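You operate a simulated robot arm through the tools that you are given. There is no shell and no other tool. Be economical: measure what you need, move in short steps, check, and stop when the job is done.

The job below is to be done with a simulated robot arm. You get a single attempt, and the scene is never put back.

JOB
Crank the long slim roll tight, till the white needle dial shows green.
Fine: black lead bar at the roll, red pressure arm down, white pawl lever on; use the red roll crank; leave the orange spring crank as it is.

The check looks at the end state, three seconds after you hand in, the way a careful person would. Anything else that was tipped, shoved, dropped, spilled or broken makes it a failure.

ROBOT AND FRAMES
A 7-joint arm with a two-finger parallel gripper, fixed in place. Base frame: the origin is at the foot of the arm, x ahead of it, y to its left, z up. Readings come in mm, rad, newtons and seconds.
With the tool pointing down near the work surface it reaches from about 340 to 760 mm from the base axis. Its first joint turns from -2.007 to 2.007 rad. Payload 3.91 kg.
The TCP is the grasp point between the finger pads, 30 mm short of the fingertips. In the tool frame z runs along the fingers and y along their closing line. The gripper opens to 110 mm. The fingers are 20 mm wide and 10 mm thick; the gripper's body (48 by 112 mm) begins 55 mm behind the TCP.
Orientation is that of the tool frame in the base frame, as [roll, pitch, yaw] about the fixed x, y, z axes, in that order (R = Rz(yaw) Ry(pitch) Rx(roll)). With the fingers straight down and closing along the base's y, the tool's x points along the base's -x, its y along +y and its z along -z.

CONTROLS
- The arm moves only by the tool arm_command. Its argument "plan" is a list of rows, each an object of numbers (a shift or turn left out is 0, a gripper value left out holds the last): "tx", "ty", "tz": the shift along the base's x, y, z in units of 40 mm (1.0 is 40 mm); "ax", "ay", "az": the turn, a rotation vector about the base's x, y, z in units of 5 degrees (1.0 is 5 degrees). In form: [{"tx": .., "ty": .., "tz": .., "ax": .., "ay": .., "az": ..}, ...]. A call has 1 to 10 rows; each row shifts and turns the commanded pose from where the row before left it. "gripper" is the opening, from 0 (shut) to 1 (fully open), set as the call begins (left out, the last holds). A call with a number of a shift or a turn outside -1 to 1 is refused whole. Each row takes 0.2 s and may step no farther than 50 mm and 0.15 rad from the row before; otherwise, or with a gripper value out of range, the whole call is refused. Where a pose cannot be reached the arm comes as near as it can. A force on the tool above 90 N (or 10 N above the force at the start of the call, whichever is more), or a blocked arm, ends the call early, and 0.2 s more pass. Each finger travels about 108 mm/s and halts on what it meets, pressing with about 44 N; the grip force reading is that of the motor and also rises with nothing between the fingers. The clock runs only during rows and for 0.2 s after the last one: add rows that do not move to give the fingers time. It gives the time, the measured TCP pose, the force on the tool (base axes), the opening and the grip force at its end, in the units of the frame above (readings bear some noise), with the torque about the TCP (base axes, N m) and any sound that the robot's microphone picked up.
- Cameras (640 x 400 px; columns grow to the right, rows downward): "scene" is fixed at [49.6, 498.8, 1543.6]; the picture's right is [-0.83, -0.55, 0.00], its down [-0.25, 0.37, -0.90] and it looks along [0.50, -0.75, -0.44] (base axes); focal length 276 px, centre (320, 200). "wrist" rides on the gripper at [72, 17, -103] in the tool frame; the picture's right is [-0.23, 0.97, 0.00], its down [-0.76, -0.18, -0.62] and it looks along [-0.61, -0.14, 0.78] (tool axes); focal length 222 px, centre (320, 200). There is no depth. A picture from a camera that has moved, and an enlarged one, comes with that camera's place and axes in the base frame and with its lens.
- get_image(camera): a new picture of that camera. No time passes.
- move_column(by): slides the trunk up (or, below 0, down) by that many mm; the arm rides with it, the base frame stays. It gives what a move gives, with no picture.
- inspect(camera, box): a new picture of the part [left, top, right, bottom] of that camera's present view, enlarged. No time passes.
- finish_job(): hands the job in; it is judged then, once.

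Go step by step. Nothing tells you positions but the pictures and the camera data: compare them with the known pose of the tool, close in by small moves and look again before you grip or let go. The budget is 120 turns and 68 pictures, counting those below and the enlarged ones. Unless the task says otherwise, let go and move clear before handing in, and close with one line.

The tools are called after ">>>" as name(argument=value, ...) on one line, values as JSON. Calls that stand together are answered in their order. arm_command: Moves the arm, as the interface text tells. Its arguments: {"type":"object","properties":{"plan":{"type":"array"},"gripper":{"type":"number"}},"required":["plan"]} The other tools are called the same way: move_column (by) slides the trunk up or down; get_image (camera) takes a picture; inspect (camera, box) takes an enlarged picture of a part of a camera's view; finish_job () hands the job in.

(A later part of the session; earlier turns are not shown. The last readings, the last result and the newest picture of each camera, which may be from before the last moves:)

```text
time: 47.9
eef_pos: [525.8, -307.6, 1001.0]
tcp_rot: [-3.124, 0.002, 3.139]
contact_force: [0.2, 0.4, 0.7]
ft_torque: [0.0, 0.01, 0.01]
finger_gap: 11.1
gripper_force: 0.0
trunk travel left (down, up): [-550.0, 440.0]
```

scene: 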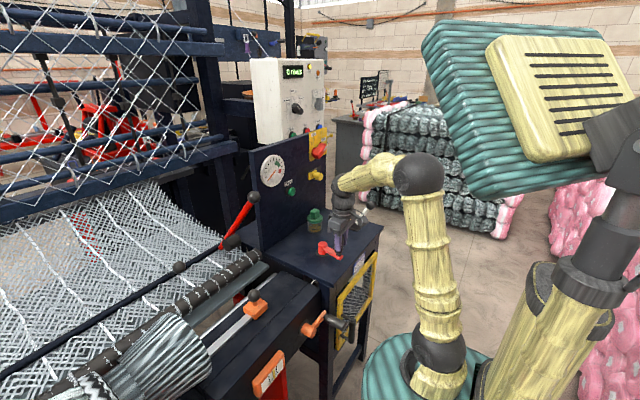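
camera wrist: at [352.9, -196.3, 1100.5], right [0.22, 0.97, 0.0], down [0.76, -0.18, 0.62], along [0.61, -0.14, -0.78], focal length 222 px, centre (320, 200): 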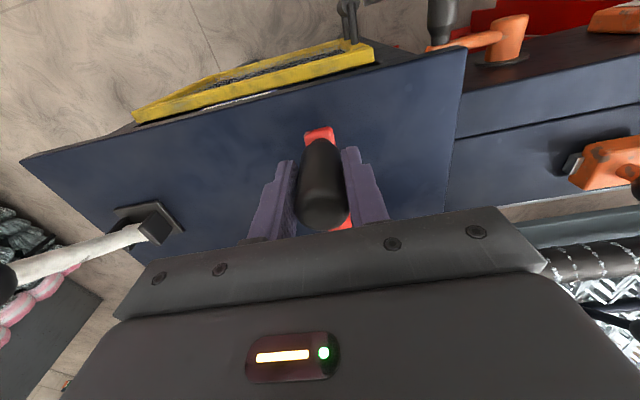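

The clockwise stop is at exactly the same absolute place as before. The fingers slipped off the grip, so I'll look at the scene.

>>> get_image(camera="wrist")

>>> inspect(camera="scene", box=[180, 140, 380, 270])

>>> inspect(camera="scene", box=[250, 145, 300, 195])

```text
30 pictures are left
camera wrist: at [455.1, -288.9, 1104.6], right [0.23, 0.97, -0.02], down [0.76, -0.17, 0.63], along [0.61, -0.16, -0.78], focal length 222 px, centre (320, 200)
```

wrist: 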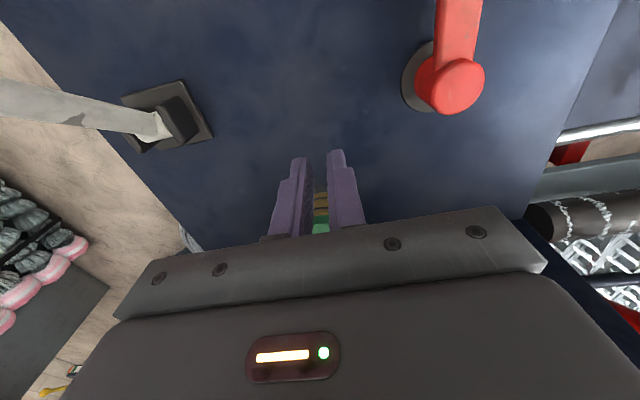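

```text
3.08 times, centred on (280, 205) of scene
camera zoom: at [49.6, 498.8, 1543.6], right [-0.83, -0.55, 0.0], down [-0.25, 0.37, -0.9], along [0.5, -0.75, -0.44], focal length 851 px, centre (443, 185)
```

zoom: 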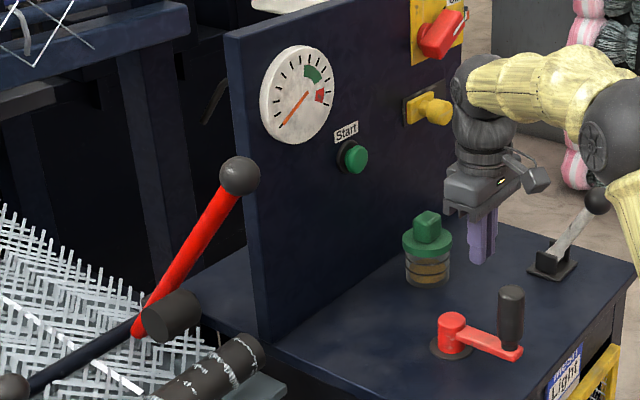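

```text
8.00 times, centred on (275, 170) of scene
camera zoom: at [49.6, 498.8, 1543.6], right [-0.83, -0.55, 0.0], down [-0.25, 0.37, -0.9], along [0.5, -0.75, -0.44], focal length 2212 px, centre (680, 440)
```

zoom: 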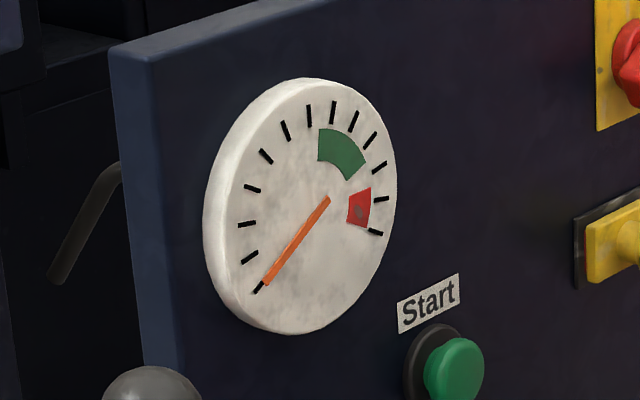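

Nothing has been disturbed, and the crank grip now sits at the west end against its stop. Before deciding, I'll lift up and look more closely at the roll, lead bar and pressure arm with the wrist camera.

>>> arm_command(plan=[{"tz": 1}, {"tz": 1}, {"tz": 1}, {"tz": 1}, {"tz": 1}, {"tz": 1}, {"tz": 1}, {"tz": 1}], gripper=0.6)

>>> arm_command(plan=[{"ty": 1, "tx": -0.2}, {"ty": 1, "tx": -0.2}, {"ty": 1, "tx": -0.2}, {"ty": 1, "tx": -0.2}, {"ty": 1, "tx": -0.2}, {"ty": 1}, {"ty": 1}, {"ty": 1}, {"ty": 0.5}, {}])

>>> get_image(camera="wrist")

```text
time: 49.7
eef_pos: [496.5, -284.7, 1226.1]
tcp_rot: [-3.121, 0.005, 3.14]
contact_force: [-0.3, -0.4, 0.6]
ft_torque: [-0.01, 0.01, -0.02]
finger_gap: 66.0
gripper_force: 0.1
out of reach, approached as far as the arm can: row 5, 6, 7, 8
trunk travel left (down, up): [-550.0, 440.0]
```

```text
time: 51.9
eef_pos: [458.2, 57.5, 1224.5]
tcp_rot: [-3.123, 0.003, 3.141]
contact_force: [-0.2, 1.0, -0.1]
ft_torque: [0.0, 0.0, 0.04]
finger_gap: 66.1
gripper_force: 0.1
trunk travel left (down, up): [-550.0, 440.0]
```

```text
27 pictures are left
camera wrist: at [386.2, 75.9, 1327.6], right [0.23, 0.97, -0.02], down [0.76, -0.17, 0.63], along [0.61, -0.16, -0.78], focal length 222 px, centre (320, 200)
```

wrist: 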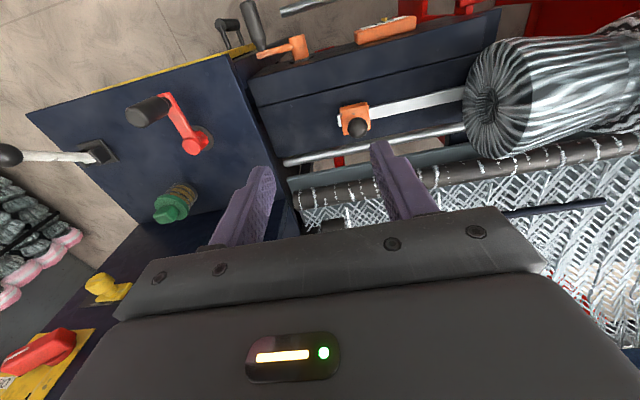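

The gripper blocks that view. The scene camera zooms well, so I'll use it closely on the pressure arm and lead bar instead.

>>> inspect(camera="scene", box=[205, 190, 285, 260])

>>> inspect(camera="scene", box=[340, 195, 390, 235])

>>> inspect(camera="wrist", box=[280, 140, 420, 240])

```text
5.71 times, centred on (245, 225) of scene
camera zoom: at [49.6, 498.8, 1543.6], right [-0.83, -0.55, 0.0], down [-0.25, 0.37, -0.9], along [0.5, -0.75, -0.44], focal length 1580 px, centre (749, 57)
```

zoom: 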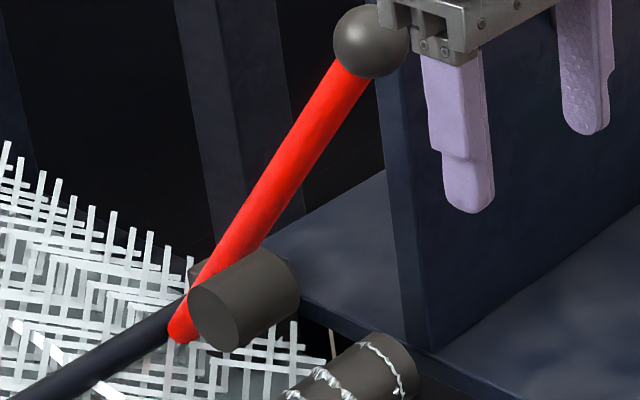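

```text
10.00 times, centred on (365, 215) of scene
camera zoom: at [49.6, 498.8, 1543.6], right [-0.83, -0.55, 0.0], down [-0.25, 0.37, -0.9], along [0.5, -0.75, -0.44], focal length 2764 px, centre (-130, 50)
```

zoom: 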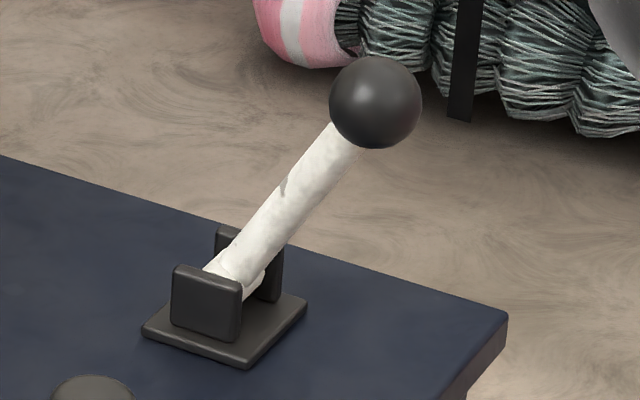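

```text
4.00 times, centred on (350, 190) of wrist
camera zoom: at [386.2, 75.9, 1327.6], right [0.23, 0.97, -0.02], down [0.76, -0.17, 0.63], along [0.61, -0.16, -0.78], focal length 888 px, centre (200, 240)
```

zoom: 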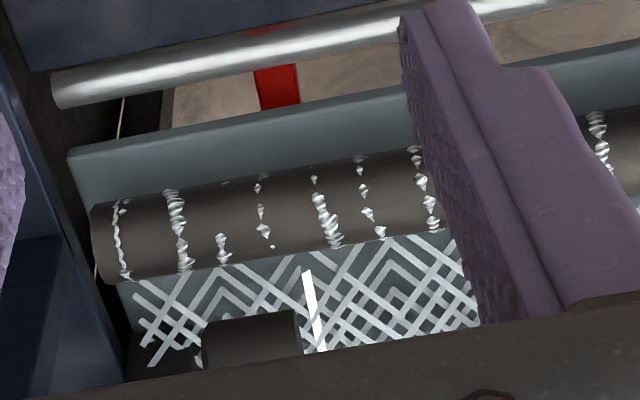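

Measuring the arm, the pressure roller sits about 45 mm above the roll (arm up), the lead bar is about 85 mm away from the roll, and the crank drives nothing. So the listed settings still seem to need setting. I'll start with the red pressure arm, raising the trunk and moving above its ball to look.

>>> move_column(by=150)

>>> arm_command(plan=[{"tx": 0.86, "ty": -0.36, "ax": 0.21}, {"tx": 0.86, "ty": -0.36}, {"tx": 0.86, "ty": -0.36}, {"tx": 0.86, "ty": -0.36}, {"tx": 0.86, "ty": -0.36}, {}], gripper=0.8)

>>> get_image(camera="wrist")

```text
time: 53.7
eef_pos: [457.7, 56.7, 1373.9]
tcp_rot: [-3.123, 0.001, 3.141]
contact_force: [0.0, 0.2, 0.8]
ft_torque: [-0.01, 0.01, 0.01]
finger_gap: 65.9
gripper_force: 0.1
trunk travel left (down, up): [-700.0, 290.0]
```

```text
time: 55.1
eef_pos: [589.6, -1.6, 1366.1]
tcp_rot: [3.138, 0.004, 3.14]
contact_force: [-0.1, 0.1, -0.2]
ft_torque: [-0.04, 0.0, -0.01]
finger_gap: 88.0
gripper_force: 0.1
out of reach, approached as far as the arm can: row 4, 5
trunk travel left (down, up): [-700.0, 290.0]
```

```text
23 pictures are left
camera wrist: at [517.0, 15.1, 1469.8], right [0.23, 0.97, 0.0], down [0.76, -0.18, 0.63], along [0.61, -0.14, -0.78], focal length 222 px, centre (320, 200)
```

wrist: 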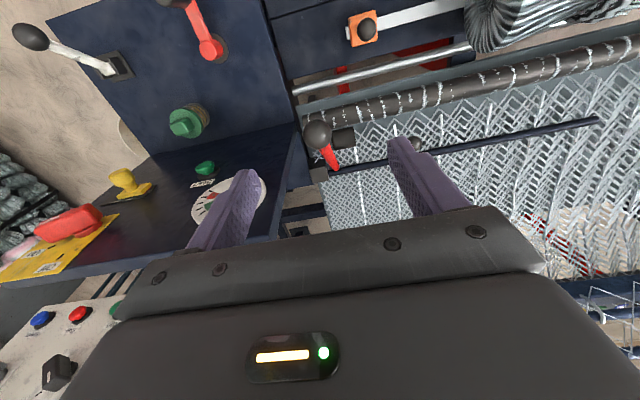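

The ball of the red arm is at (630,-15,1187) and its pivot is near (846,-17,913). The roller is about 48 mm off the roll, so the arm is not down. I'll lower the gripper around the ball.

>>> arm_command(plan=[{"ty": -0.33}, {}])

>>> move_column(by=-125)

>>> arm_command(plan=[{"tx": 0.5}, {"tx": 0.5}, {}])

>>> get_image(camera="wrist")

```text
time: 55.7
eef_pos: [587.1, -13.9, 1364.2]
tcp_rot: [3.14, 0.001, 3.139]
contact_force: [0.7, 0.3, -0.2]
ft_torque: [0.0, 0.0, -0.03]
finger_gap: 87.8
gripper_force: 0.0
trunk travel left (down, up): [-700.0, 290.0]
```

```text
time: 57.2
eef_pos: [586.5, -15.0, 1240.1]
tcp_rot: [3.14, 0.003, 3.139]
contact_force: [0.1, -0.7, -0.5]
ft_torque: [0.02, 0.0, -0.02]
finger_gap: 88.2
gripper_force: 0.0
trunk travel left (down, up): [-575.0, 415.0]
```

```text
time: 58.0
eef_pos: [599.1, -14.1, 1230.3]
tcp_rot: [3.14, 0.004, 3.14]
contact_force: [1.2, -0.3, -0.2]
ft_torque: [-0.04, -0.02, 0.03]
finger_gap: 88.1
gripper_force: 0.0
out of reach, approached as far as the arm can: row 1, 2
trunk travel left (down, up): [-575.0, 415.0]
```

```text
22 pictures are left
camera wrist: at [526.7, 2.0, 1335.3], right [0.23, 0.97, 0.0], down [0.76, -0.18, 0.63], along [0.61, -0.14, -0.78], focal length 222 px, centre (320, 200)
```

wrist: 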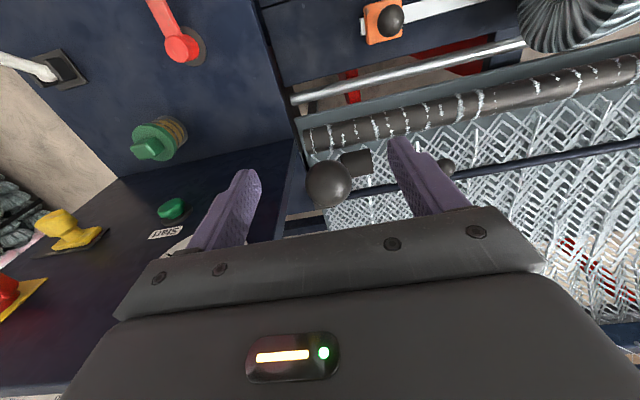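

The arm is at its upper reach here, so I'll raise the trunk and come down with the arm to get more forward reach.

>>> move_column(by=200)

>>> arm_command(plan=[{"tz": -1}, {"tz": -1}, {"tz": -1}, {"tz": -0.8}, {}])

```text
time: 60.2
eef_pos: [599.6, -14.9, 1432.1]
tcp_rot: [3.139, 0.005, 3.141]
contact_force: [-0.4, 0.0, 0.4]
ft_torque: [0.0, -0.01, -0.01]
finger_gap: 88.1
gripper_force: 0.1
trunk travel left (down, up): [-775.0, 215.0]
```

```text
time: 61.4
eef_pos: [598.0, -12.7, 1280.1]
tcp_rot: [3.141, 0.006, -3.138]
contact_force: [-0.3, 0.6, -0.1]
ft_torque: [-0.01, 0.0, -0.02]
finger_gap: 88.1
gripper_force: 0.0
trunk travel left (down, up): [-775.0, 215.0]
```

Clear. Now I'll move forward over the ball and down around it.

>>> arm_command(plan=[{"tx": 0.8, "ty": -0.06}, {"tz": -0.8}, {"tz": -0.8}, {"tz": -0.7}, {}])

>>> get_image(camera="wrist")

```text
time: 62.6
eef_pos: [629.6, -18.6, 1189.1]
tcp_rot: [3.14, 0.006, 3.141]
contact_force: [1.0, 0.7, -0.1]
ft_torque: [-0.04, -0.02, 0.03]
finger_gap: 88.2
gripper_force: 0.1
trunk travel left (down, up): [-775.0, 215.0]
```

```text
21 pictures are left
camera wrist: at [558.6, -1.3, 1292.7], right [0.23, 0.97, 0.0], down [0.76, -0.18, 0.63], along [0.61, -0.14, -0.78], focal length 222 px, centre (320, 200)
```

wrist: 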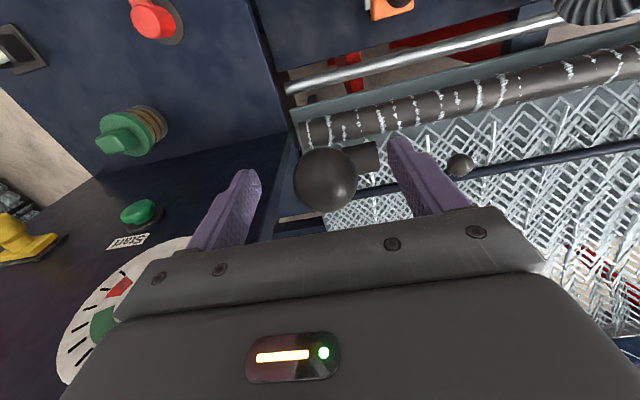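

The ball is between the fingers. I'll close gently on it.

>>> arm_command(plan=[{"ty": 0.05}, {}, {}, {}], gripper=0.25)

```text
time: 63.6
eef_pos: [630.8, -15.0, 1188.8]
tcp_rot: [3.141, 0.005, 3.141]
contact_force: [0.4, 4.5, -1.8]
ft_torque: [0.13, -0.23, 0.12]
finger_gap: 39.4
gripper_force: 45.1
trunk travel left (down, up): [-775.0, 215.0]
```

I have the ball. Now I'll swing it forward and down a few degrees about its pivot.

>>> arm_command(plan=[{"tx": -0.23, "tz": -0.19}, {"tx": -0.23, "tz": -0.2}, {"tx": -0.225, "tz": -0.21}, {}])

```text
time: 64.6
eef_pos: [603.3, -14.9, 1163.3]
tcp_rot: [-3.141, 0.005, 3.141]
contact_force: [-3.8, 5.7, 9.6]
ft_torque: [0.14, -1.04, 0.06]
finger_gap: 39.4
gripper_force: 44.4
trunk travel left (down, up): [-775.0, 215.0]
```

It swings freely, so it was indeed up. I'll continue down until it meets the roll.

>>> arm_command(plan=[{"tx": -0.215, "tz": -0.215}, {"tx": -0.2075, "tz": -0.225}, {"tx": -0.2, "tz": -0.23}, {"tx": -0.19, "tz": -0.2375}, {}])

>>> inspect(camera="scene", box=[180, 160, 300, 280])

```text
time: 65.8
eef_pos: [571.9, -14.7, 1128.3]
tcp_rot: [-3.141, 0.007, 3.141]
contact_force: [-1.6, 4.5, 6.1]
ft_torque: [-0.01, -0.93, -0.04]
finger_gap: 39.0
gripper_force: 44.6
trunk travel left (down, up): [-775.0, 215.0]
```

```text
3.33 times, centred on (240, 220) of scene
camera zoom: at [49.6, 498.8, 1543.6], right [-0.83, -0.55, 0.0], down [-0.25, 0.37, -0.9], along [0.5, -0.75, -0.44], focal length 922 px, centre (587, 133)
```

zoom: 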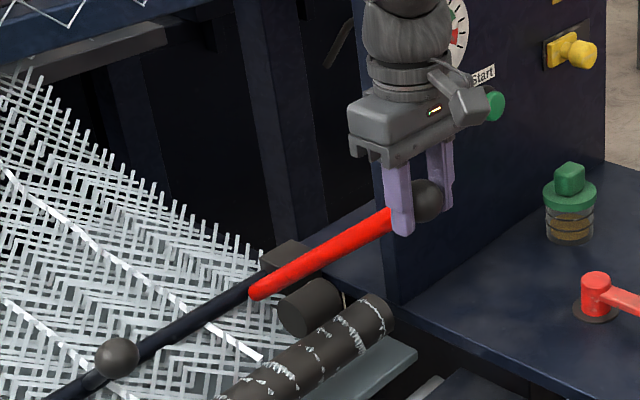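

The roller is nearing the roll. I'll continue in the same way.

>>> arm_command(plan=[{"tx": -0.185, "tz": -0.2425}, {"tx": -0.175, "tz": -0.2525}, {"tx": -0.165, "tz": -0.255}, {"tx": -0.155, "tz": -0.26}, {"tx": -0.145, "tz": -0.265}, {}])

>>> inspect(camera="scene", box=[180, 160, 300, 280])

```text
time: 67.2
eef_pos: [539.3, -14.4, 1075.9]
tcp_rot: [-3.14, 0.003, 3.139]
contact_force: [5.5, -3.3, 0.5]
ft_torque: [0.01, -1.09, -0.34]
finger_gap: 39.5
gripper_force: 44.7
trunk travel left (down, up): [-775.0, 215.0]
```

```text
3.33 times, centred on (240, 220) of scene
camera zoom: at [49.6, 498.8, 1543.6], right [-0.83, -0.55, 0.0], down [-0.25, 0.37, -0.9], along [0.5, -0.75, -0.44], focal length 922 px, centre (587, 133)
```

zoom: 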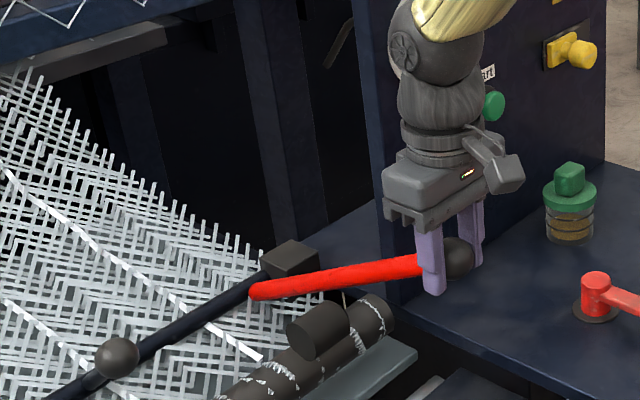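

The roller is reaching the roll. I'll lower a little more until it stops.

>>> arm_command(plan=[{"tx": -0.138, "tz": -0.272}, {"tx": -0.128, "tz": -0.275}, {"tx": -0.118, "tz": -0.28}, {}])

```text
time: 68.2
eef_pos: [523.3, -14.2, 1040.8]
tcp_rot: [3.14, 0.004, 3.141]
contact_force: [-3.6, 1.1, 4.6]
ft_torque: [-0.11, -1.14, 0.39]
finger_gap: 39.2
gripper_force: 44.4
trunk travel left (down, up): [-775.0, 215.0]
```

>>> arm_command(plan=[{"tx": -0.105, "tz": -0.284}, {"tx": -0.095, "tz": -0.287}, {"tx": -0.085, "tz": -0.29}, {}])

>>> inspect(camera="scene", box=[180, 160, 300, 280])

```text
time: 69.2
eef_pos: [511.9, -15.1, 1008.9]
tcp_rot: [3.141, 0.005, 3.14]
contact_force: [1.6, 5.4, 3.3]
ft_torque: [0.11, -0.98, -0.09]
finger_gap: 39.5
gripper_force: 44.6
trunk travel left (down, up): [-775.0, 215.0]
```

```text
3.33 times, centred on (240, 220) of scene
camera zoom: at [49.6, 498.8, 1543.6], right [-0.83, -0.55, 0.0], down [-0.25, 0.37, -0.9], along [0.5, -0.75, -0.44], focal length 922 px, centre (587, 133)
```

zoom: 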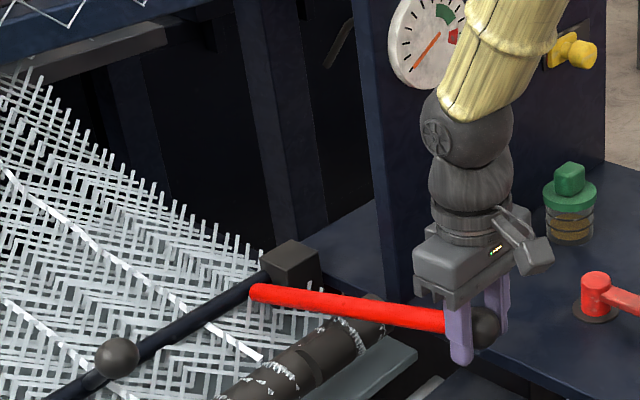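

The arm is going down smoothly. I'll lower it a bit further to find its lower stop.

>>> arm_command(plan=[{"tx": -0.037, "tz": -0.148}, {"tx": -0.037, "tz": -0.148}, {"tx": -0.033, "tz": -0.149}, {"tx": -0.033, "tz": -0.149}, {}])

```text
time: 70.4
eef_pos: [507.6, -15.1, 986.3]
tcp_rot: [-3.141, 0.012, 3.138]
contact_force: [6.8, 2.0, 43.2]
ft_torque: [0.03, -0.09, 0.01]
finger_gap: 39.6
gripper_force: 44.5
trunk travel left (down, up): [-775.0, 215.0]
```

A firm stop: the arm is fully down. I'll release it, lift clear, and head for the lead bar's ball with the tool tilted forward for reach.

>>> arm_command(plan=[{}, {}, {"tz": 0.5}, {"tz": 0.9}, {"tz": 1}, {"tz": 1}, {"tz": 1}, {"tz": 1}], gripper=0.75)

>>> arm_command(plan=[{"ty": 0.6, "ay": -1}, {"ty": 0.6, "ay": -1}, {"ty": 0.6, "ay": -1}, {"ty": 0.6, "ay": -1}, {"ty": 0.6, "ay": -1}, {"ty": 0.6, "ay": -1}, {"ty": 0.6, "ay": -1}, {"ty": 0.6, "ay": -1}, {}])

>>> get_image(camera="scene")

>>> get_image(camera="wrist")

```text
time: 72.2
eef_pos: [506.5, -18.3, 1204.5]
tcp_rot: [3.14, 0.006, 3.14]
contact_force: [-0.9, 0.0, -0.5]
ft_torque: [0.03, -0.02, 0.01]
finger_gap: 82.4
gripper_force: 0.1
trunk travel left (down, up): [-775.0, 215.0]
```

```text
time: 74.2
eef_pos: [505.0, 174.2, 1199.0]
tcp_rot: [3.139, 0.702, 3.138]
contact_force: [0.4, -0.2, -1.1]
ft_torque: [-0.04, 0.0, 0.02]
finger_gap: 82.4
gripper_force: 0.1
trunk travel left (down, up): [-775.0, 215.0]
```

```text
17 pictures are left
```

scene: 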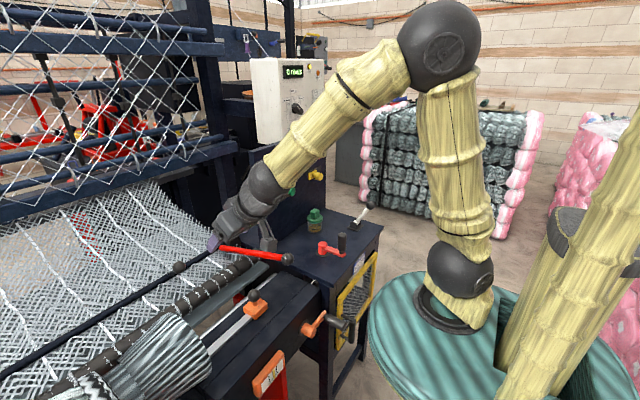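

```text
16 pictures are left
camera wrist: at [384.4, 191.3, 1231.2], right [0.17, 0.97, 0.15], down [0.18, -0.18, 0.97], along [0.97, -0.14, -0.2], focal length 222 px, centre (320, 200)
```

wrist: 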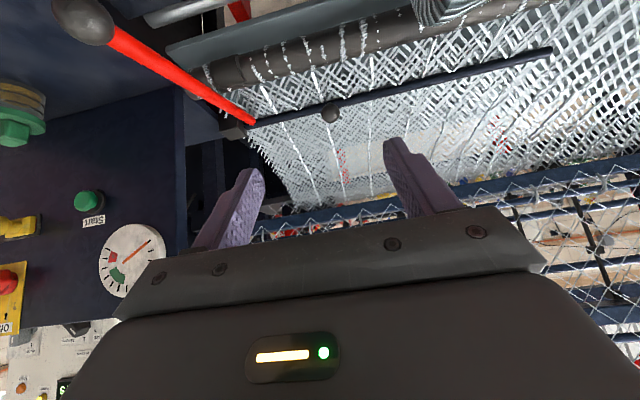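

The pressure arm stays down on the roll, and the lead bar ball is confirmed at about (779,178,983). I'll move to about 90 mm short of it along the tool axis.

>>> arm_command(plan=[{"tx": 0.875, "ty": 0.017, "tz": -0.58}, {"tx": 0.875, "ty": 0.017, "tz": -0.58}, {"tx": 0.875, "ty": 0.017, "tz": -0.58}, {"tx": 0.875, "ty": 0.017, "tz": -0.58}, {"tx": 0.875, "ty": 0.017, "tz": -0.58}, {"tx": 0.875, "ty": 0.017, "tz": -0.58}, {}])

>>> get_image(camera="wrist")

```text
time: 75.8
eef_pos: [716.1, 183.7, 1064.1]
tcp_rot: [3.139, 0.704, 3.139]
contact_force: [0.6, 0.2, -0.1]
ft_torque: [0.0, -0.03, 0.01]
finger_gap: 82.6
gripper_force: 0.1
trunk travel left (down, up): [-775.0, 215.0]
```

```text
15 pictures are left
camera wrist: at [595.4, 199.9, 1096.6], right [0.17, 0.97, 0.15], down [0.18, -0.18, 0.97], along [0.97, -0.14, -0.2], focal length 222 px, centre (320, 200)
```

wrist: 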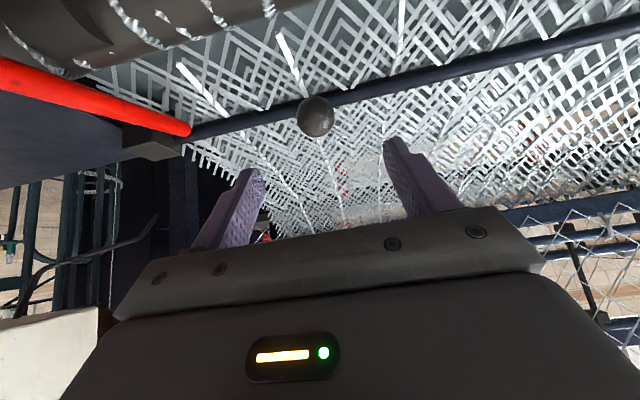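

The ball is at about (775,182,983). I'll go in along the tool axis to straddle it and close.

>>> arm_command(plan=[{"tx": 0.36, "ty": -0.012, "tz": -0.49}, {"tx": 0.36, "ty": -0.012, "tz": -0.49}, {"tx": 0.36, "ty": -0.012, "tz": -0.49}, {"tx": 0.36, "ty": -0.012, "tz": -0.49}, {}])

>>> arm_command(plan=[{}, {}, {}, {}], gripper=0.2)

>>> get_image(camera="wrist")

```text
time: 77.0
eef_pos: [774.6, 180.6, 984.5]
tcp_rot: [3.139, 0.704, 3.14]
contact_force: [0.6, 0.5, -0.3]
ft_torque: [0.01, 0.03, -0.01]
finger_gap: 82.4
gripper_force: 0.0
trunk travel left (down, up): [-775.0, 215.0]
```

```text
time: 78.0
eef_pos: [774.7, 179.6, 984.5]
tcp_rot: [3.139, 0.7, 3.141]
contact_force: [2.8, -2.8, -1.2]
ft_torque: [-0.01, -0.12, -0.05]
finger_gap: 37.2
gripper_force: 44.8
trunk travel left (down, up): [-775.0, 215.0]
```

```text
14 pictures are left
camera wrist: at [653.2, 196.8, 1016.7], right [0.17, 0.97, 0.15], down [0.18, -0.18, 0.97], along [0.97, -0.14, -0.21], focal length 222 px, centre (320, 200)
```

wrist: 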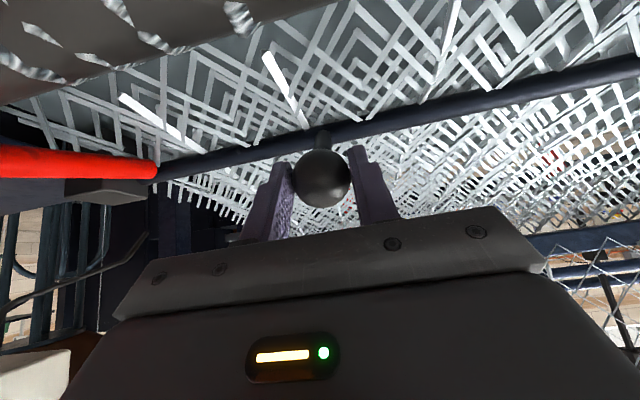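

I'm holding the ball. I'll pull it gently towards the roll (-x).

>>> arm_command(plan=[{"tx": -0.2}, {"tx": -0.2}, {}])

```text
time: 78.8
eef_pos: [757.7, 180.2, 981.3]
tcp_rot: [3.14, 0.702, 3.141]
contact_force: [-0.1, 1.4, -1.2]
ft_torque: [0.06, 0.23, 0.09]
finger_gap: 37.0
gripper_force: 45.1
trunk travel left (down, up): [-775.0, 215.0]
```

The bar moves freely, dipping slightly. I'll continue.

>>> arm_command(plan=[{"tx": -0.25, "tz": -0.05}, {"tx": -0.25, "tz": -0.05}, {"tx": -0.25, "tz": -0.05}, {}])

>>> inspect(camera="scene", box=[120, 180, 300, 300])

```text
time: 79.8
eef_pos: [727.4, 180.1, 980.2]
tcp_rot: [3.138, 0.71, 3.141]
contact_force: [0.2, 5.9, 17.6]
ft_torque: [0.13, 0.0, 0.09]
finger_gap: 37.3
gripper_force: 45.3
trunk travel left (down, up): [-775.0, 215.0]
```

```text
3.33 times, centred on (210, 240) of scene
camera zoom: at [49.6, 498.8, 1543.6], right [-0.83, -0.55, 0.0], down [-0.25, 0.37, -0.9], along [0.5, -0.75, -0.44], focal length 922 px, centre (687, 67)
```

zoom: 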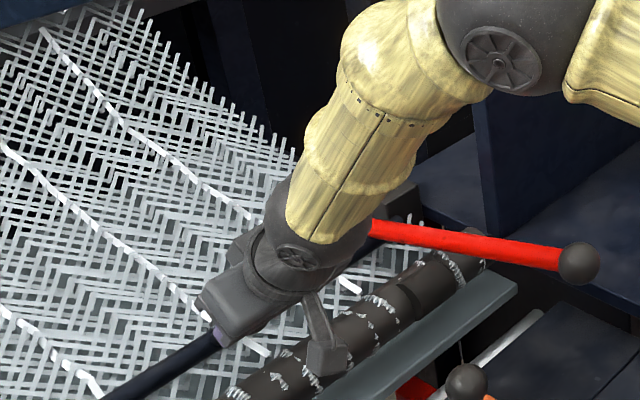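

The bar slides horizontally. I'll ease the height and keep pulling until it stops.

>>> arm_command(plan=[{"tx": -0.2, "tz": 0.08}, {"tx": -0.2}, {"tx": -0.2}, {}])

```text
time: 80.8
eef_pos: [703.1, 180.1, 977.6]
tcp_rot: [-3.141, 0.698, -3.141]
contact_force: [-0.8, 5.5, -8.9]
ft_torque: [0.14, -0.27, 0.09]
finger_gap: 37.1
gripper_force: 45.0
trunk travel left (down, up): [-775.0, 215.0]
```

>>> arm_command(plan=[{"tx": -0.2, "tz": -0.05}, {"tx": -0.2, "tz": -0.02}, {}])

>>> get_image(camera="wrist")

```text
time: 81.6
eef_pos: [689.7, 180.4, 976.5]
tcp_rot: [-3.141, 0.703, 3.141]
contact_force: [-1.7, 8.1, -8.4]
ft_torque: [0.02, 0.01, 0.03]
finger_gap: 37.2
gripper_force: 44.6
trunk travel left (down, up): [-775.0, 215.0]
```

```text
12 pictures are left
camera wrist: at [568.2, 196.6, 1009.1], right [0.17, 0.97, 0.15], down [0.18, -0.18, 0.97], along [0.97, -0.14, -0.21], focal length 222 px, centre (320, 200)
```

wrist: 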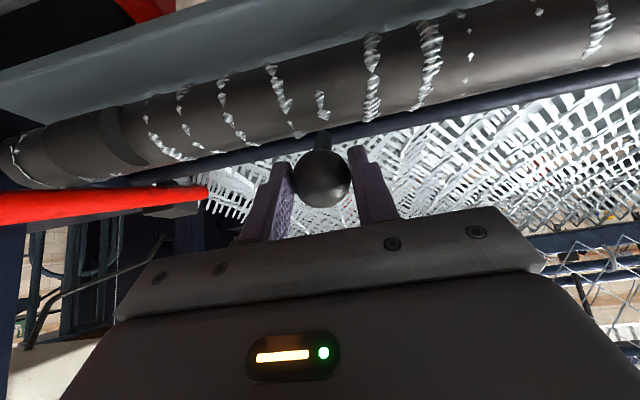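

The bar is now almost against the roll. I'll take small steps until it stops.

>>> arm_command(plan=[{"tx": -0.12, "tz": -0.02}, {"tx": -0.12, "tz": -0.02}, {"tx": -0.12, "tz": -0.02}, {}])

```text
time: 82.6
eef_pos: [678.1, 180.1, 974.2]
tcp_rot: [3.138, 0.706, 3.139]
contact_force: [24.4, 6.9, -3.0]
ft_torque: [-0.09, -0.63, -0.01]
finger_gap: 37.2
gripper_force: 44.7
trunk travel left (down, up): [-775.0, 215.0]
```

A firm stop: the bar is at the roll. I'll release, back off along the tool axis, straighten up and return above the crank grip.

>>> arm_command(plan=[{}, {}, {"tx": -0.6, "tz": 0.72}, {"tx": -0.6, "tz": 0.72}, {"tx": -0.6, "tz": 0.72}, {"tx": -0.6, "tz": 0.72}, {}], gripper=0.65)

>>> arm_command(plan=[{"tx": -0.49, "ty": -1, "tz": 0.2, "ay": 1}, {"tx": -0.49, "ty": -1, "tz": 0.2, "ay": 1}, {"tx": -0.49, "ty": -1, "tz": 0.2, "ay": 1}, {"tx": -0.49, "ty": -1, "tz": 0.2, "ay": 1}, {"tx": -0.49, "ty": -1, "tz": 0.1, "ay": 1}, {"tx": -0.49, "ty": -1, "ay": 1}, {"tx": -0.49, "ty": -1, "ay": 1}, {"tx": -0.49, "ty": -1, "ay": 1}, {"ty": -1}, {"ty": -0.6}])

>>> get_image(camera="wrist")

```text
time: 84.2
eef_pos: [578.8, 180.3, 1088.0]
tcp_rot: [-3.141, 0.701, 3.14]
contact_force: [0.6, -0.1, -0.5]
ft_torque: [0.01, -0.01, -0.02]
finger_gap: 71.4
gripper_force: 0.0
trunk travel left (down, up): [-775.0, 215.0]
```

```text
time: 86.4
eef_pos: [419.8, -205.8, 1126.2]
tcp_rot: [3.14, 0.002, 3.14]
contact_force: [0.5, 0.1, -1.0]
ft_torque: [-0.02, -0.03, -0.02]
finger_gap: 71.6
gripper_force: 0.0
trunk travel left (down, up): [-775.0, 215.0]
```

```text
11 pictures are left
camera wrist: at [347.3, -189.6, 1230.3], right [0.23, 0.97, 0.0], down [0.76, -0.18, 0.63], along [0.61, -0.14, -0.78], focal length 222 px, centre (320, 200)
```

wrist: 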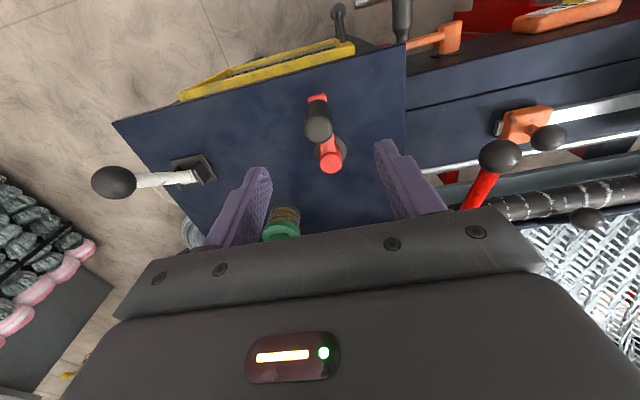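

The grip is at about (425,-209). I'll descend onto it and grip again.

>>> arm_command(plan=[{"tx": 0.13, "ty": -0.08, "tz": -0.8}, {"tz": -0.8}, {"tz": -0.8}, {"tz": -0.8}, {}])

>>> arm_command(plan=[{}, {}, {}], gripper=0.1)

```text
time: 87.6
eef_pos: [426.1, -212.9, 998.4]
tcp_rot: [-3.141, 0.006, 3.137]
contact_force: [-0.7, -0.9, 0.4]
ft_torque: [0.0, 0.0, -0.02]
finger_gap: 71.4
gripper_force: 0.1
trunk travel left (down, up): [-775.0, 215.0]
```

```text
time: 88.4
eef_pos: [425.7, -212.0, 997.3]
tcp_rot: [3.139, 0.005, 3.14]
contact_force: [0.6, 2.8, -6.5]
ft_torque: [-1.04, -0.33, 0.0]
finger_gap: 30.2
gripper_force: 45.3
trunk travel left (down, up): [-775.0, 215.0]
```

Gripped. I'll crank counter-clockwise about 75° and check the needle.

>>> arm_command(plan=[{"tx": 0.06, "ty": -0.475}, {"tx": 0.295, "ty": -0.63}, {"tx": 0.49, "ty": -0.49}, {"tx": 0.63, "ty": -0.295}, {}])

>>> inspect(camera="scene", box=[190, 140, 330, 280])

```text
time: 89.6
eef_pos: [486.0, -287.3, 997.9]
tcp_rot: [3.14, 0.004, 3.141]
contact_force: [-2.2, -11.4, -19.1]
ft_torque: [-1.19, 0.37, -0.08]
finger_gap: 29.9
gripper_force: 45.5
trunk travel left (down, up): [-775.0, 215.0]
```

```text
2.86 times, centred on (260, 210) of scene
camera zoom: at [49.6, 498.8, 1543.6], right [-0.83, -0.55, 0.0], down [-0.25, 0.37, -0.9], along [0.5, -0.75, -0.44], focal length 790 px, centre (491, 171)
```

zoom: 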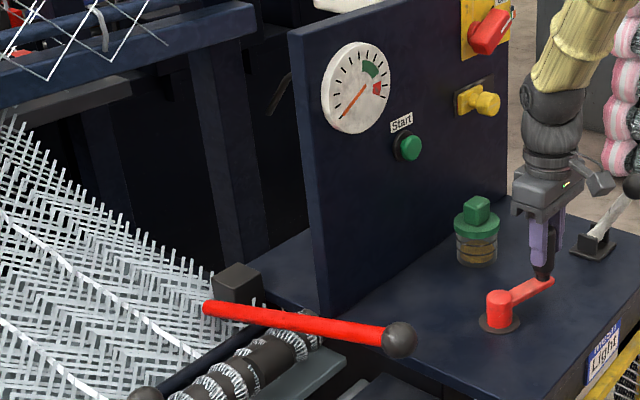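

The roll's winding looks different now, so it may be responding. I'll crank on another 100° and check.

>>> arm_command(plan=[{"tx": 0.6925, "ty": -0.06}, {"tx": 0.67, "ty": 0.18}, {"tx": 0.57, "ty": 0.3975}, {"tx": 0.3975, "ty": 0.57}, {"tx": 0.18, "ty": 0.67}, {}])

>>> inspect(camera="scene", box=[190, 140, 330, 280])

```text
time: 91.0
eef_pos: [586.0, -212.0, 997.9]
tcp_rot: [3.137, 0.003, 3.14]
contact_force: [-1.3, 1.2, -17.6]
ft_torque: [-0.68, 0.71, 0.04]
finger_gap: 30.1
gripper_force: 45.0
trunk travel left (down, up): [-775.0, 215.0]
```

```text
2.86 times, centred on (260, 210) of scene
camera zoom: at [49.6, 498.8, 1543.6], right [-0.83, -0.55, 0.0], down [-0.25, 0.37, -0.9], along [0.5, -0.75, -0.44], focal length 790 px, centre (491, 171)
```

zoom: 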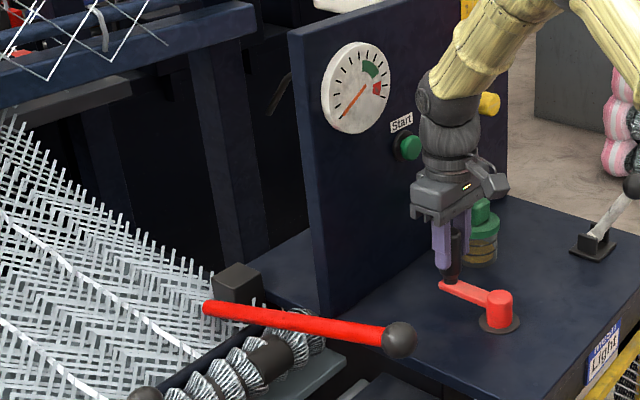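

The roll is winding up net now. I'll test whether the pawl holds by trying to reverse slightly.

>>> arm_command(plan=[{"tx": -0.09, "ty": -0.335}, {"tx": -0.09, "ty": -0.335}, {"tx": -0.2, "ty": -0.285}, {"tx": -0.2, "ty": -0.285}, {}])

```text
time: 92.2
eef_pos: [562.6, -265.7, 997.2]
tcp_rot: [-3.14, 0.007, 3.138]
contact_force: [17.6, -18.0, 4.3]
ft_torque: [0.75, 0.08, -0.07]
finger_gap: 30.1
gripper_force: 45.5
trunk travel left (down, up): [-775.0, 215.0]
```

It reverses freely, so the pawl is still off. I'll let go of the crank and go above the white pawl lever's ball, at about (419,-408,1052).

>>> arm_command(plan=[{}, {}, {"tz": 0.6}, {"tz": 1}, {"tz": 1}, {"tz": 1}, {"tz": 0.8}], gripper=0.65)

>>> arm_command(plan=[{"tx": -0.72, "ty": -0.71}, {"tx": -0.72, "ty": -0.71}, {"tx": -0.72, "ty": -0.71}, {"tx": -0.72, "ty": -0.71}, {"tx": -0.72, "ty": -0.71}, {}])

>>> get_image(camera="wrist")

```text
time: 93.8
eef_pos: [560.6, -263.9, 1174.8]
tcp_rot: [3.14, 0.005, 3.139]
contact_force: [-0.2, 0.1, -0.1]
ft_torque: [-0.01, 0.0, 0.02]
finger_gap: 71.5
gripper_force: 0.1
trunk travel left (down, up): [-775.0, 215.0]
```

```text
time: 95.2
eef_pos: [418.5, -404.8, 1175.2]
tcp_rot: [3.14, 0.008, -3.14]
contact_force: [0.6, 0.9, -0.3]
ft_torque: [-0.02, 0.02, 0.0]
finger_gap: 71.7
gripper_force: 0.0
trunk travel left (down, up): [-775.0, 215.0]
```

```text
8 pictures are left
camera wrist: at [345.9, -387.8, 1279.0], right [0.23, 0.97, 0.0], down [0.76, -0.18, 0.63], along [0.61, -0.14, -0.78], focal length 222 px, centre (320, 200)
```

wrist: 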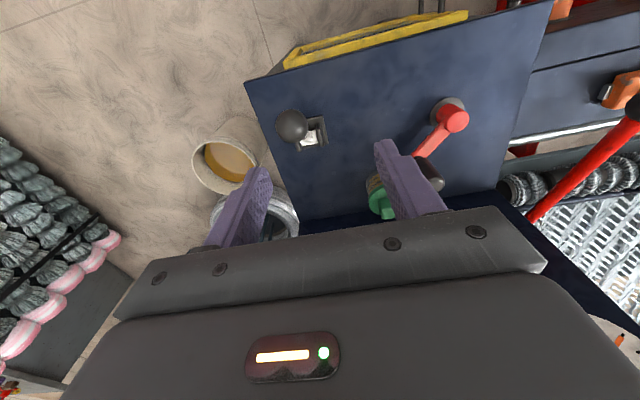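

From close by, the ball is nearer y≈-432. I'll shift over, open wider and descend partway to check.

>>> arm_command(plan=[{"tx": 0.1, "ty": -0.68}, {"tz": -0.7}, {"tz": -0.7}, {"tz": -0.7}, {}], gripper=0.85)

>>> get_image(camera="wrist")

```text
time: 96.4
eef_pos: [421.1, -432.8, 1091.2]
tcp_rot: [3.14, 0.005, 3.14]
contact_force: [0.0, -0.2, -0.9]
ft_torque: [0.0, 0.0, -0.01]
finger_gap: 93.7
gripper_force: 0.1
trunk travel left (down, up): [-775.0, 215.0]
```

```text
7 pictures are left
camera wrist: at [348.9, -415.3, 1194.7], right [0.23, 0.97, 0.0], down [0.76, -0.18, 0.63], along [0.61, -0.14, -0.78], focal length 222 px, centre (320, 200)
```

wrist: 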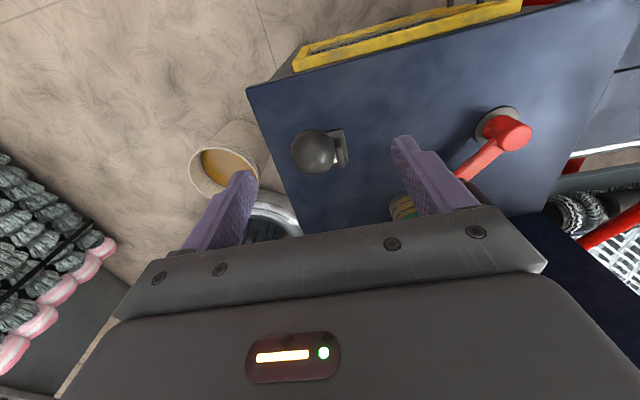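

The ball is centred between the fingers. I'll descend to it and close.

>>> arm_command(plan=[{"tx": 0.04, "ty": -0.05, "tz": -0.6}, {"tz": -0.6}, {}])

>>> arm_command(plan=[{}, {}, {}, {}], gripper=0.2)

```text
time: 97.2
eef_pos: [422.8, -435.4, 1043.3]
tcp_rot: [3.14, 0.005, 3.14]
contact_force: [-0.3, 0.0, -0.7]
ft_torque: [0.02, -0.01, 0.03]
finger_gap: 93.2
gripper_force: 0.2
trunk travel left (down, up): [-775.0, 215.0]
```

```text
time: 98.2
eef_pos: [422.4, -439.7, 1044.0]
tcp_rot: [-3.14, 0.007, 3.138]
contact_force: [1.9, -25.2, 3.0]
ft_torque: [-0.76, -0.11, -0.31]
finger_gap: 37.0
gripper_force: 45.7
trunk travel left (down, up): [-775.0, 215.0]
```

Gripped the ball. I'll swing the lever towards +x about its base, in small steps.

>>> arm_command(plan=[{"ty": -0.1}, {"tx": 0.225, "tz": 0.12}, {"tx": 0.22, "tz": 0.09}, {"tx": 0.23, "tz": 0.07}, {}])

```text
time: 99.4
eef_pos: [447.3, -439.2, 1054.2]
tcp_rot: [3.137, 0.006, 3.141]
contact_force: [-16.3, -7.6, 7.9]
ft_torque: [0.03, 1.45, 0.03]
finger_gap: 37.0
gripper_force: 45.1
trunk travel left (down, up): [-775.0, 215.0]
```

It moves with light friction, so I'll continue over centre.

>>> arm_command(plan=[{"tx": 0.23, "tz": 0.05}, {"tx": 0.235, "tz": 0.033}, {"tx": 0.235, "tz": 0.01}, {"tx": 0.235, "tz": -0.01}, {"tx": 0.235, "tz": -0.033}, {"tx": 0.23, "tz": -0.05}, {}])

```text
time: 101.0
eef_pos: [505.9, -439.7, 1055.5]
tcp_rot: [-3.139, 0.01, 3.14]
contact_force: [-5.1, -19.2, 22.1]
ft_torque: [-0.4, 0.9, 0.0]
finger_gap: 37.0
gripper_force: 45.3
trunk travel left (down, up): [-775.0, 215.0]
```

>>> arm_command(plan=[{"tx": 0.225, "tz": -0.08}, {"tx": 0.22, "tz": -0.1}, {"tx": 0.215, "tz": -0.12}, {}])

```text
time: 102.0
eef_pos: [533.7, -440.1, 1038.6]
tcp_rot: [3.137, 0.006, -3.14]
contact_force: [1.8, -18.8, 3.9]
ft_torque: [-0.64, -0.22, 0.49]
finger_gap: 37.6
gripper_force: 45.0
trunk travel left (down, up): [-775.0, 215.0]
```

>>> arm_command(plan=[{"tx": 0.1, "tz": -0.065}, {"tx": 0.1, "tz": -0.07}, {"tx": 0.095, "tz": -0.075}, {"tx": 0.09, "tz": -0.078}, {}])

>>> inspect(camera="scene", box=[250, 140, 400, 260])

```text
time: 103.2
eef_pos: [548.8, -439.9, 1032.1]
tcp_rot: [-3.14, 0.009, 3.14]
contact_force: [0.2, -16.5, 20.8]
ft_torque: [-0.04, 1.01, 0.01]
finger_gap: 37.2
gripper_force: 44.5
trunk travel left (down, up): [-775.0, 215.0]
```

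```text
3.33 times, centred on (325, 200) of scene
camera zoom: at [49.6, 498.8, 1543.6], right [-0.83, -0.55, 0.0], down [-0.25, 0.37, -0.9], along [0.5, -0.75, -0.44], focal length 922 px, centre (303, 200)
```

zoom: 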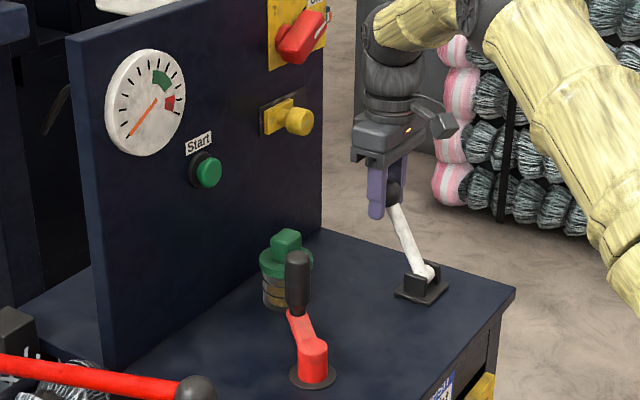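

The lever is over to the other side. I'll nudge it a little further to find its stop.

>>> arm_command(plan=[{"tx": 0.09, "tz": -0.08}, {"tx": 0.09, "tz": -0.09}, {"tx": 0.08, "tz": -0.09}, {}])

```text
time: 104.2
eef_pos: [554.5, -439.5, 1023.2]
tcp_rot: [-3.138, 0.01, 3.139]
contact_force: [-23.5, -10.6, 36.9]
ft_torque: [0.0, 0.3, -0.12]
finger_gap: 36.8
gripper_force: 44.9
trunk travel left (down, up): [-775.0, 215.0]
```

Firm stop, so the pawl lever is fully over. I'll release, lift and return to the crank grip at about (561,-265).

>>> arm_command(plan=[{}, {}, {"tz": 0.6}, {"tz": 1}, {"tz": 1}, {"tz": 1}, {}], gripper=0.65)

>>> arm_command(plan=[{"ty": 0.87, "tx": 0.04}, {"ty": 0.87, "tx": 0.04}, {"ty": 0.87, "tx": 0.04}, {"ty": 0.87}, {"ty": 0.87}, {}])

>>> get_image(camera="wrist")

```text
time: 105.8
eef_pos: [559.6, -435.6, 1165.0]
tcp_rot: [3.14, 0.003, 3.141]
contact_force: [-0.5, 0.0, -0.6]
ft_torque: [0.01, 0.0, 0.0]
finger_gap: 71.5
gripper_force: 0.0
trunk travel left (down, up): [-775.0, 215.0]
```

```text
time: 107.2
eef_pos: [566.8, -264.1, 1162.3]
tcp_rot: [3.141, 0.006, -3.141]
contact_force: [0.1, 0.8, -0.1]
ft_torque: [0.02, 0.01, 0.01]
finger_gap: 71.4
gripper_force: 0.0
trunk travel left (down, up): [-775.0, 215.0]
```

```text
5 pictures are left
camera wrist: at [493.7, -246.2, 1267.0], right [0.23, 0.97, 0.0], down [0.76, -0.18, 0.63], along [0.61, -0.14, -0.78], focal length 222 px, centre (320, 200)
```

wrist: 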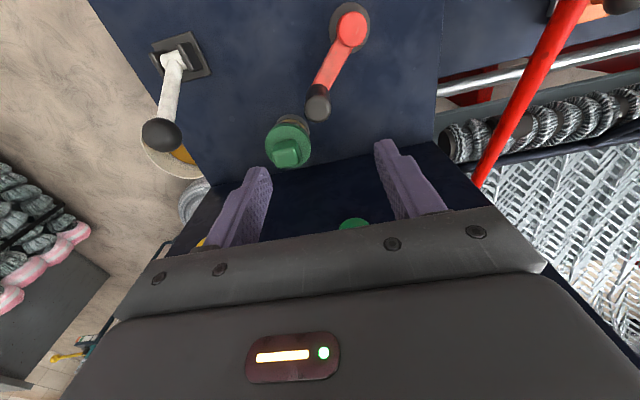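

The pawl lever stays over. The grip is at (560,-264), so I'll descend and grip.

>>> arm_command(plan=[{"tx": -0.15, "tz": -0.8}, {"tz": -0.8}, {"tz": -0.8}, {"tz": -0.8}, {"tz": -0.9}, {}])

>>> arm_command(plan=[{}, {}, {}], gripper=0.1)

```text
time: 108.6
eef_pos: [554.4, -262.1, 998.2]
tcp_rot: [3.138, 0.006, 3.141]
contact_force: [-0.2, 0.0, -0.2]
ft_torque: [-0.01, -0.03, -0.02]
finger_gap: 71.6
gripper_force: 0.0
trunk travel left (down, up): [-775.0, 215.0]
```

```text
time: 109.4
eef_pos: [554.7, -261.2, 997.3]
tcp_rot: [3.139, 0.004, 3.139]
contact_force: [-0.5, -2.2, -3.0]
ft_torque: [-0.2, -0.26, -0.03]
finger_gap: 27.2
gripper_force: 44.9
trunk travel left (down, up): [-775.0, 215.0]
```

The grip is slightly off-centre (27 mm instead of 30 mm). I'll re-centre by +9 mm in x and regrip.

>>> arm_command(plan=[{}, {"tx": 0.23, "ty": -0.05}, {}], gripper=0.5)

>>> arm_command(plan=[{}, {}, {}], gripper=0.1)

```text
time: 110.2
eef_pos: [564.3, -263.6, 997.4]
tcp_rot: [3.14, 0.006, 3.14]
contact_force: [-0.3, 0.5, -0.2]
ft_torque: [0.01, -0.02, 0.0]
finger_gap: 55.2
gripper_force: 0.0
trunk travel left (down, up): [-775.0, 215.0]
```

```text
time: 111.0
eef_pos: [564.6, -264.5, 997.8]
tcp_rot: [-3.14, 0.005, 3.14]
contact_force: [-0.8, 1.4, -0.4]
ft_torque: [-0.92, 0.03, 0.03]
finger_gap: 30.3
gripper_force: 45.1
trunk travel left (down, up): [-775.0, 215.0]
```

Well gripped. I'll crank counter-clockwise about 60° and check the needle.

>>> arm_command(plan=[{"tx": 0.33, "ty": 0.5075}, {"tx": 0.18, "ty": 0.67}, {"tx": -0.06, "ty": 0.69}, {}])

>>> inspect(camera="scene", box=[250, 145, 300, 195])

```text
time: 112.0
eef_pos: [584.2, -192.6, 998.3]
tcp_rot: [3.141, 0.007, 3.141]
contact_force: [6.5, 2.8, 2.5]
ft_torque: [-0.71, -0.63, -0.01]
finger_gap: 30.2
gripper_force: 45.1
trunk travel left (down, up): [-775.0, 215.0]
```

```text
8.00 times, centred on (275, 170) of scene
camera zoom: at [49.6, 498.8, 1543.6], right [-0.83, -0.55, 0.0], down [-0.25, 0.37, -0.9], along [0.5, -0.75, -0.44], focal length 2212 px, centre (680, 440)
```

zoom: 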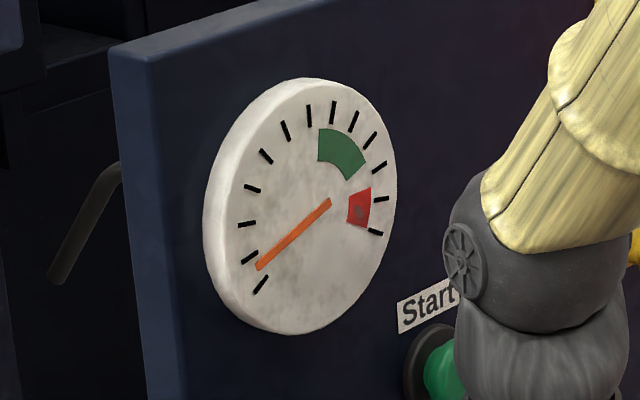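

The needle has started to rise (about half a tick), so all three settings were needed. Green spans roughly ticks 6.5 to 9.5. I'll crank another half turn.

>>> arm_command(plan=[{"tx": -0.295, "ty": 0.63}, {"tx": -0.49, "ty": 0.49}, {"tx": -0.63, "ty": 0.295}, {"tx": -0.6925, "ty": 0.06}, {"tx": -0.67, "ty": -0.18}, {"tx": -0.57, "ty": -0.3975}, {"tx": -0.3975, "ty": -0.57}, {"tx": -0.18, "ty": -0.67}, {"tx": 0.06, "ty": -0.6925}, {}])

>>> inspect(camera="scene", box=[250, 145, 300, 195])

```text
time: 114.2
eef_pos: [428.4, -234.0, 998.7]
tcp_rot: [3.139, 0.003, 3.138]
contact_force: [-8.6, -3.7, -15.6]
ft_torque: [-1.12, 0.95, -0.03]
finger_gap: 30.4
gripper_force: 45.1
trunk travel left (down, up): [-775.0, 215.0]
```

```text
8.00 times, centred on (275, 170) of scene
camera zoom: at [49.6, 498.8, 1543.6], right [-0.83, -0.55, 0.0], down [-0.25, 0.37, -0.9], along [0.5, -0.75, -0.44], focal length 2212 px, centre (680, 440)
```

zoom: 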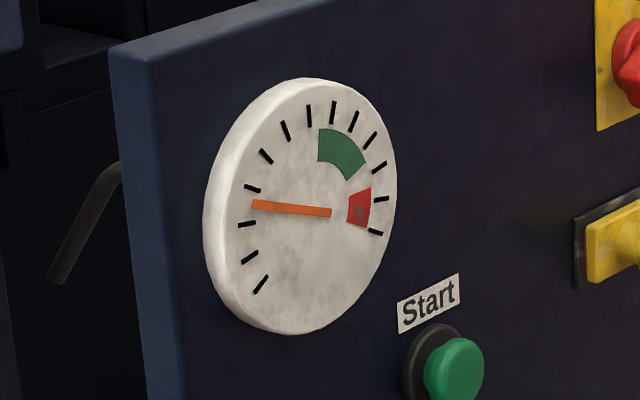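

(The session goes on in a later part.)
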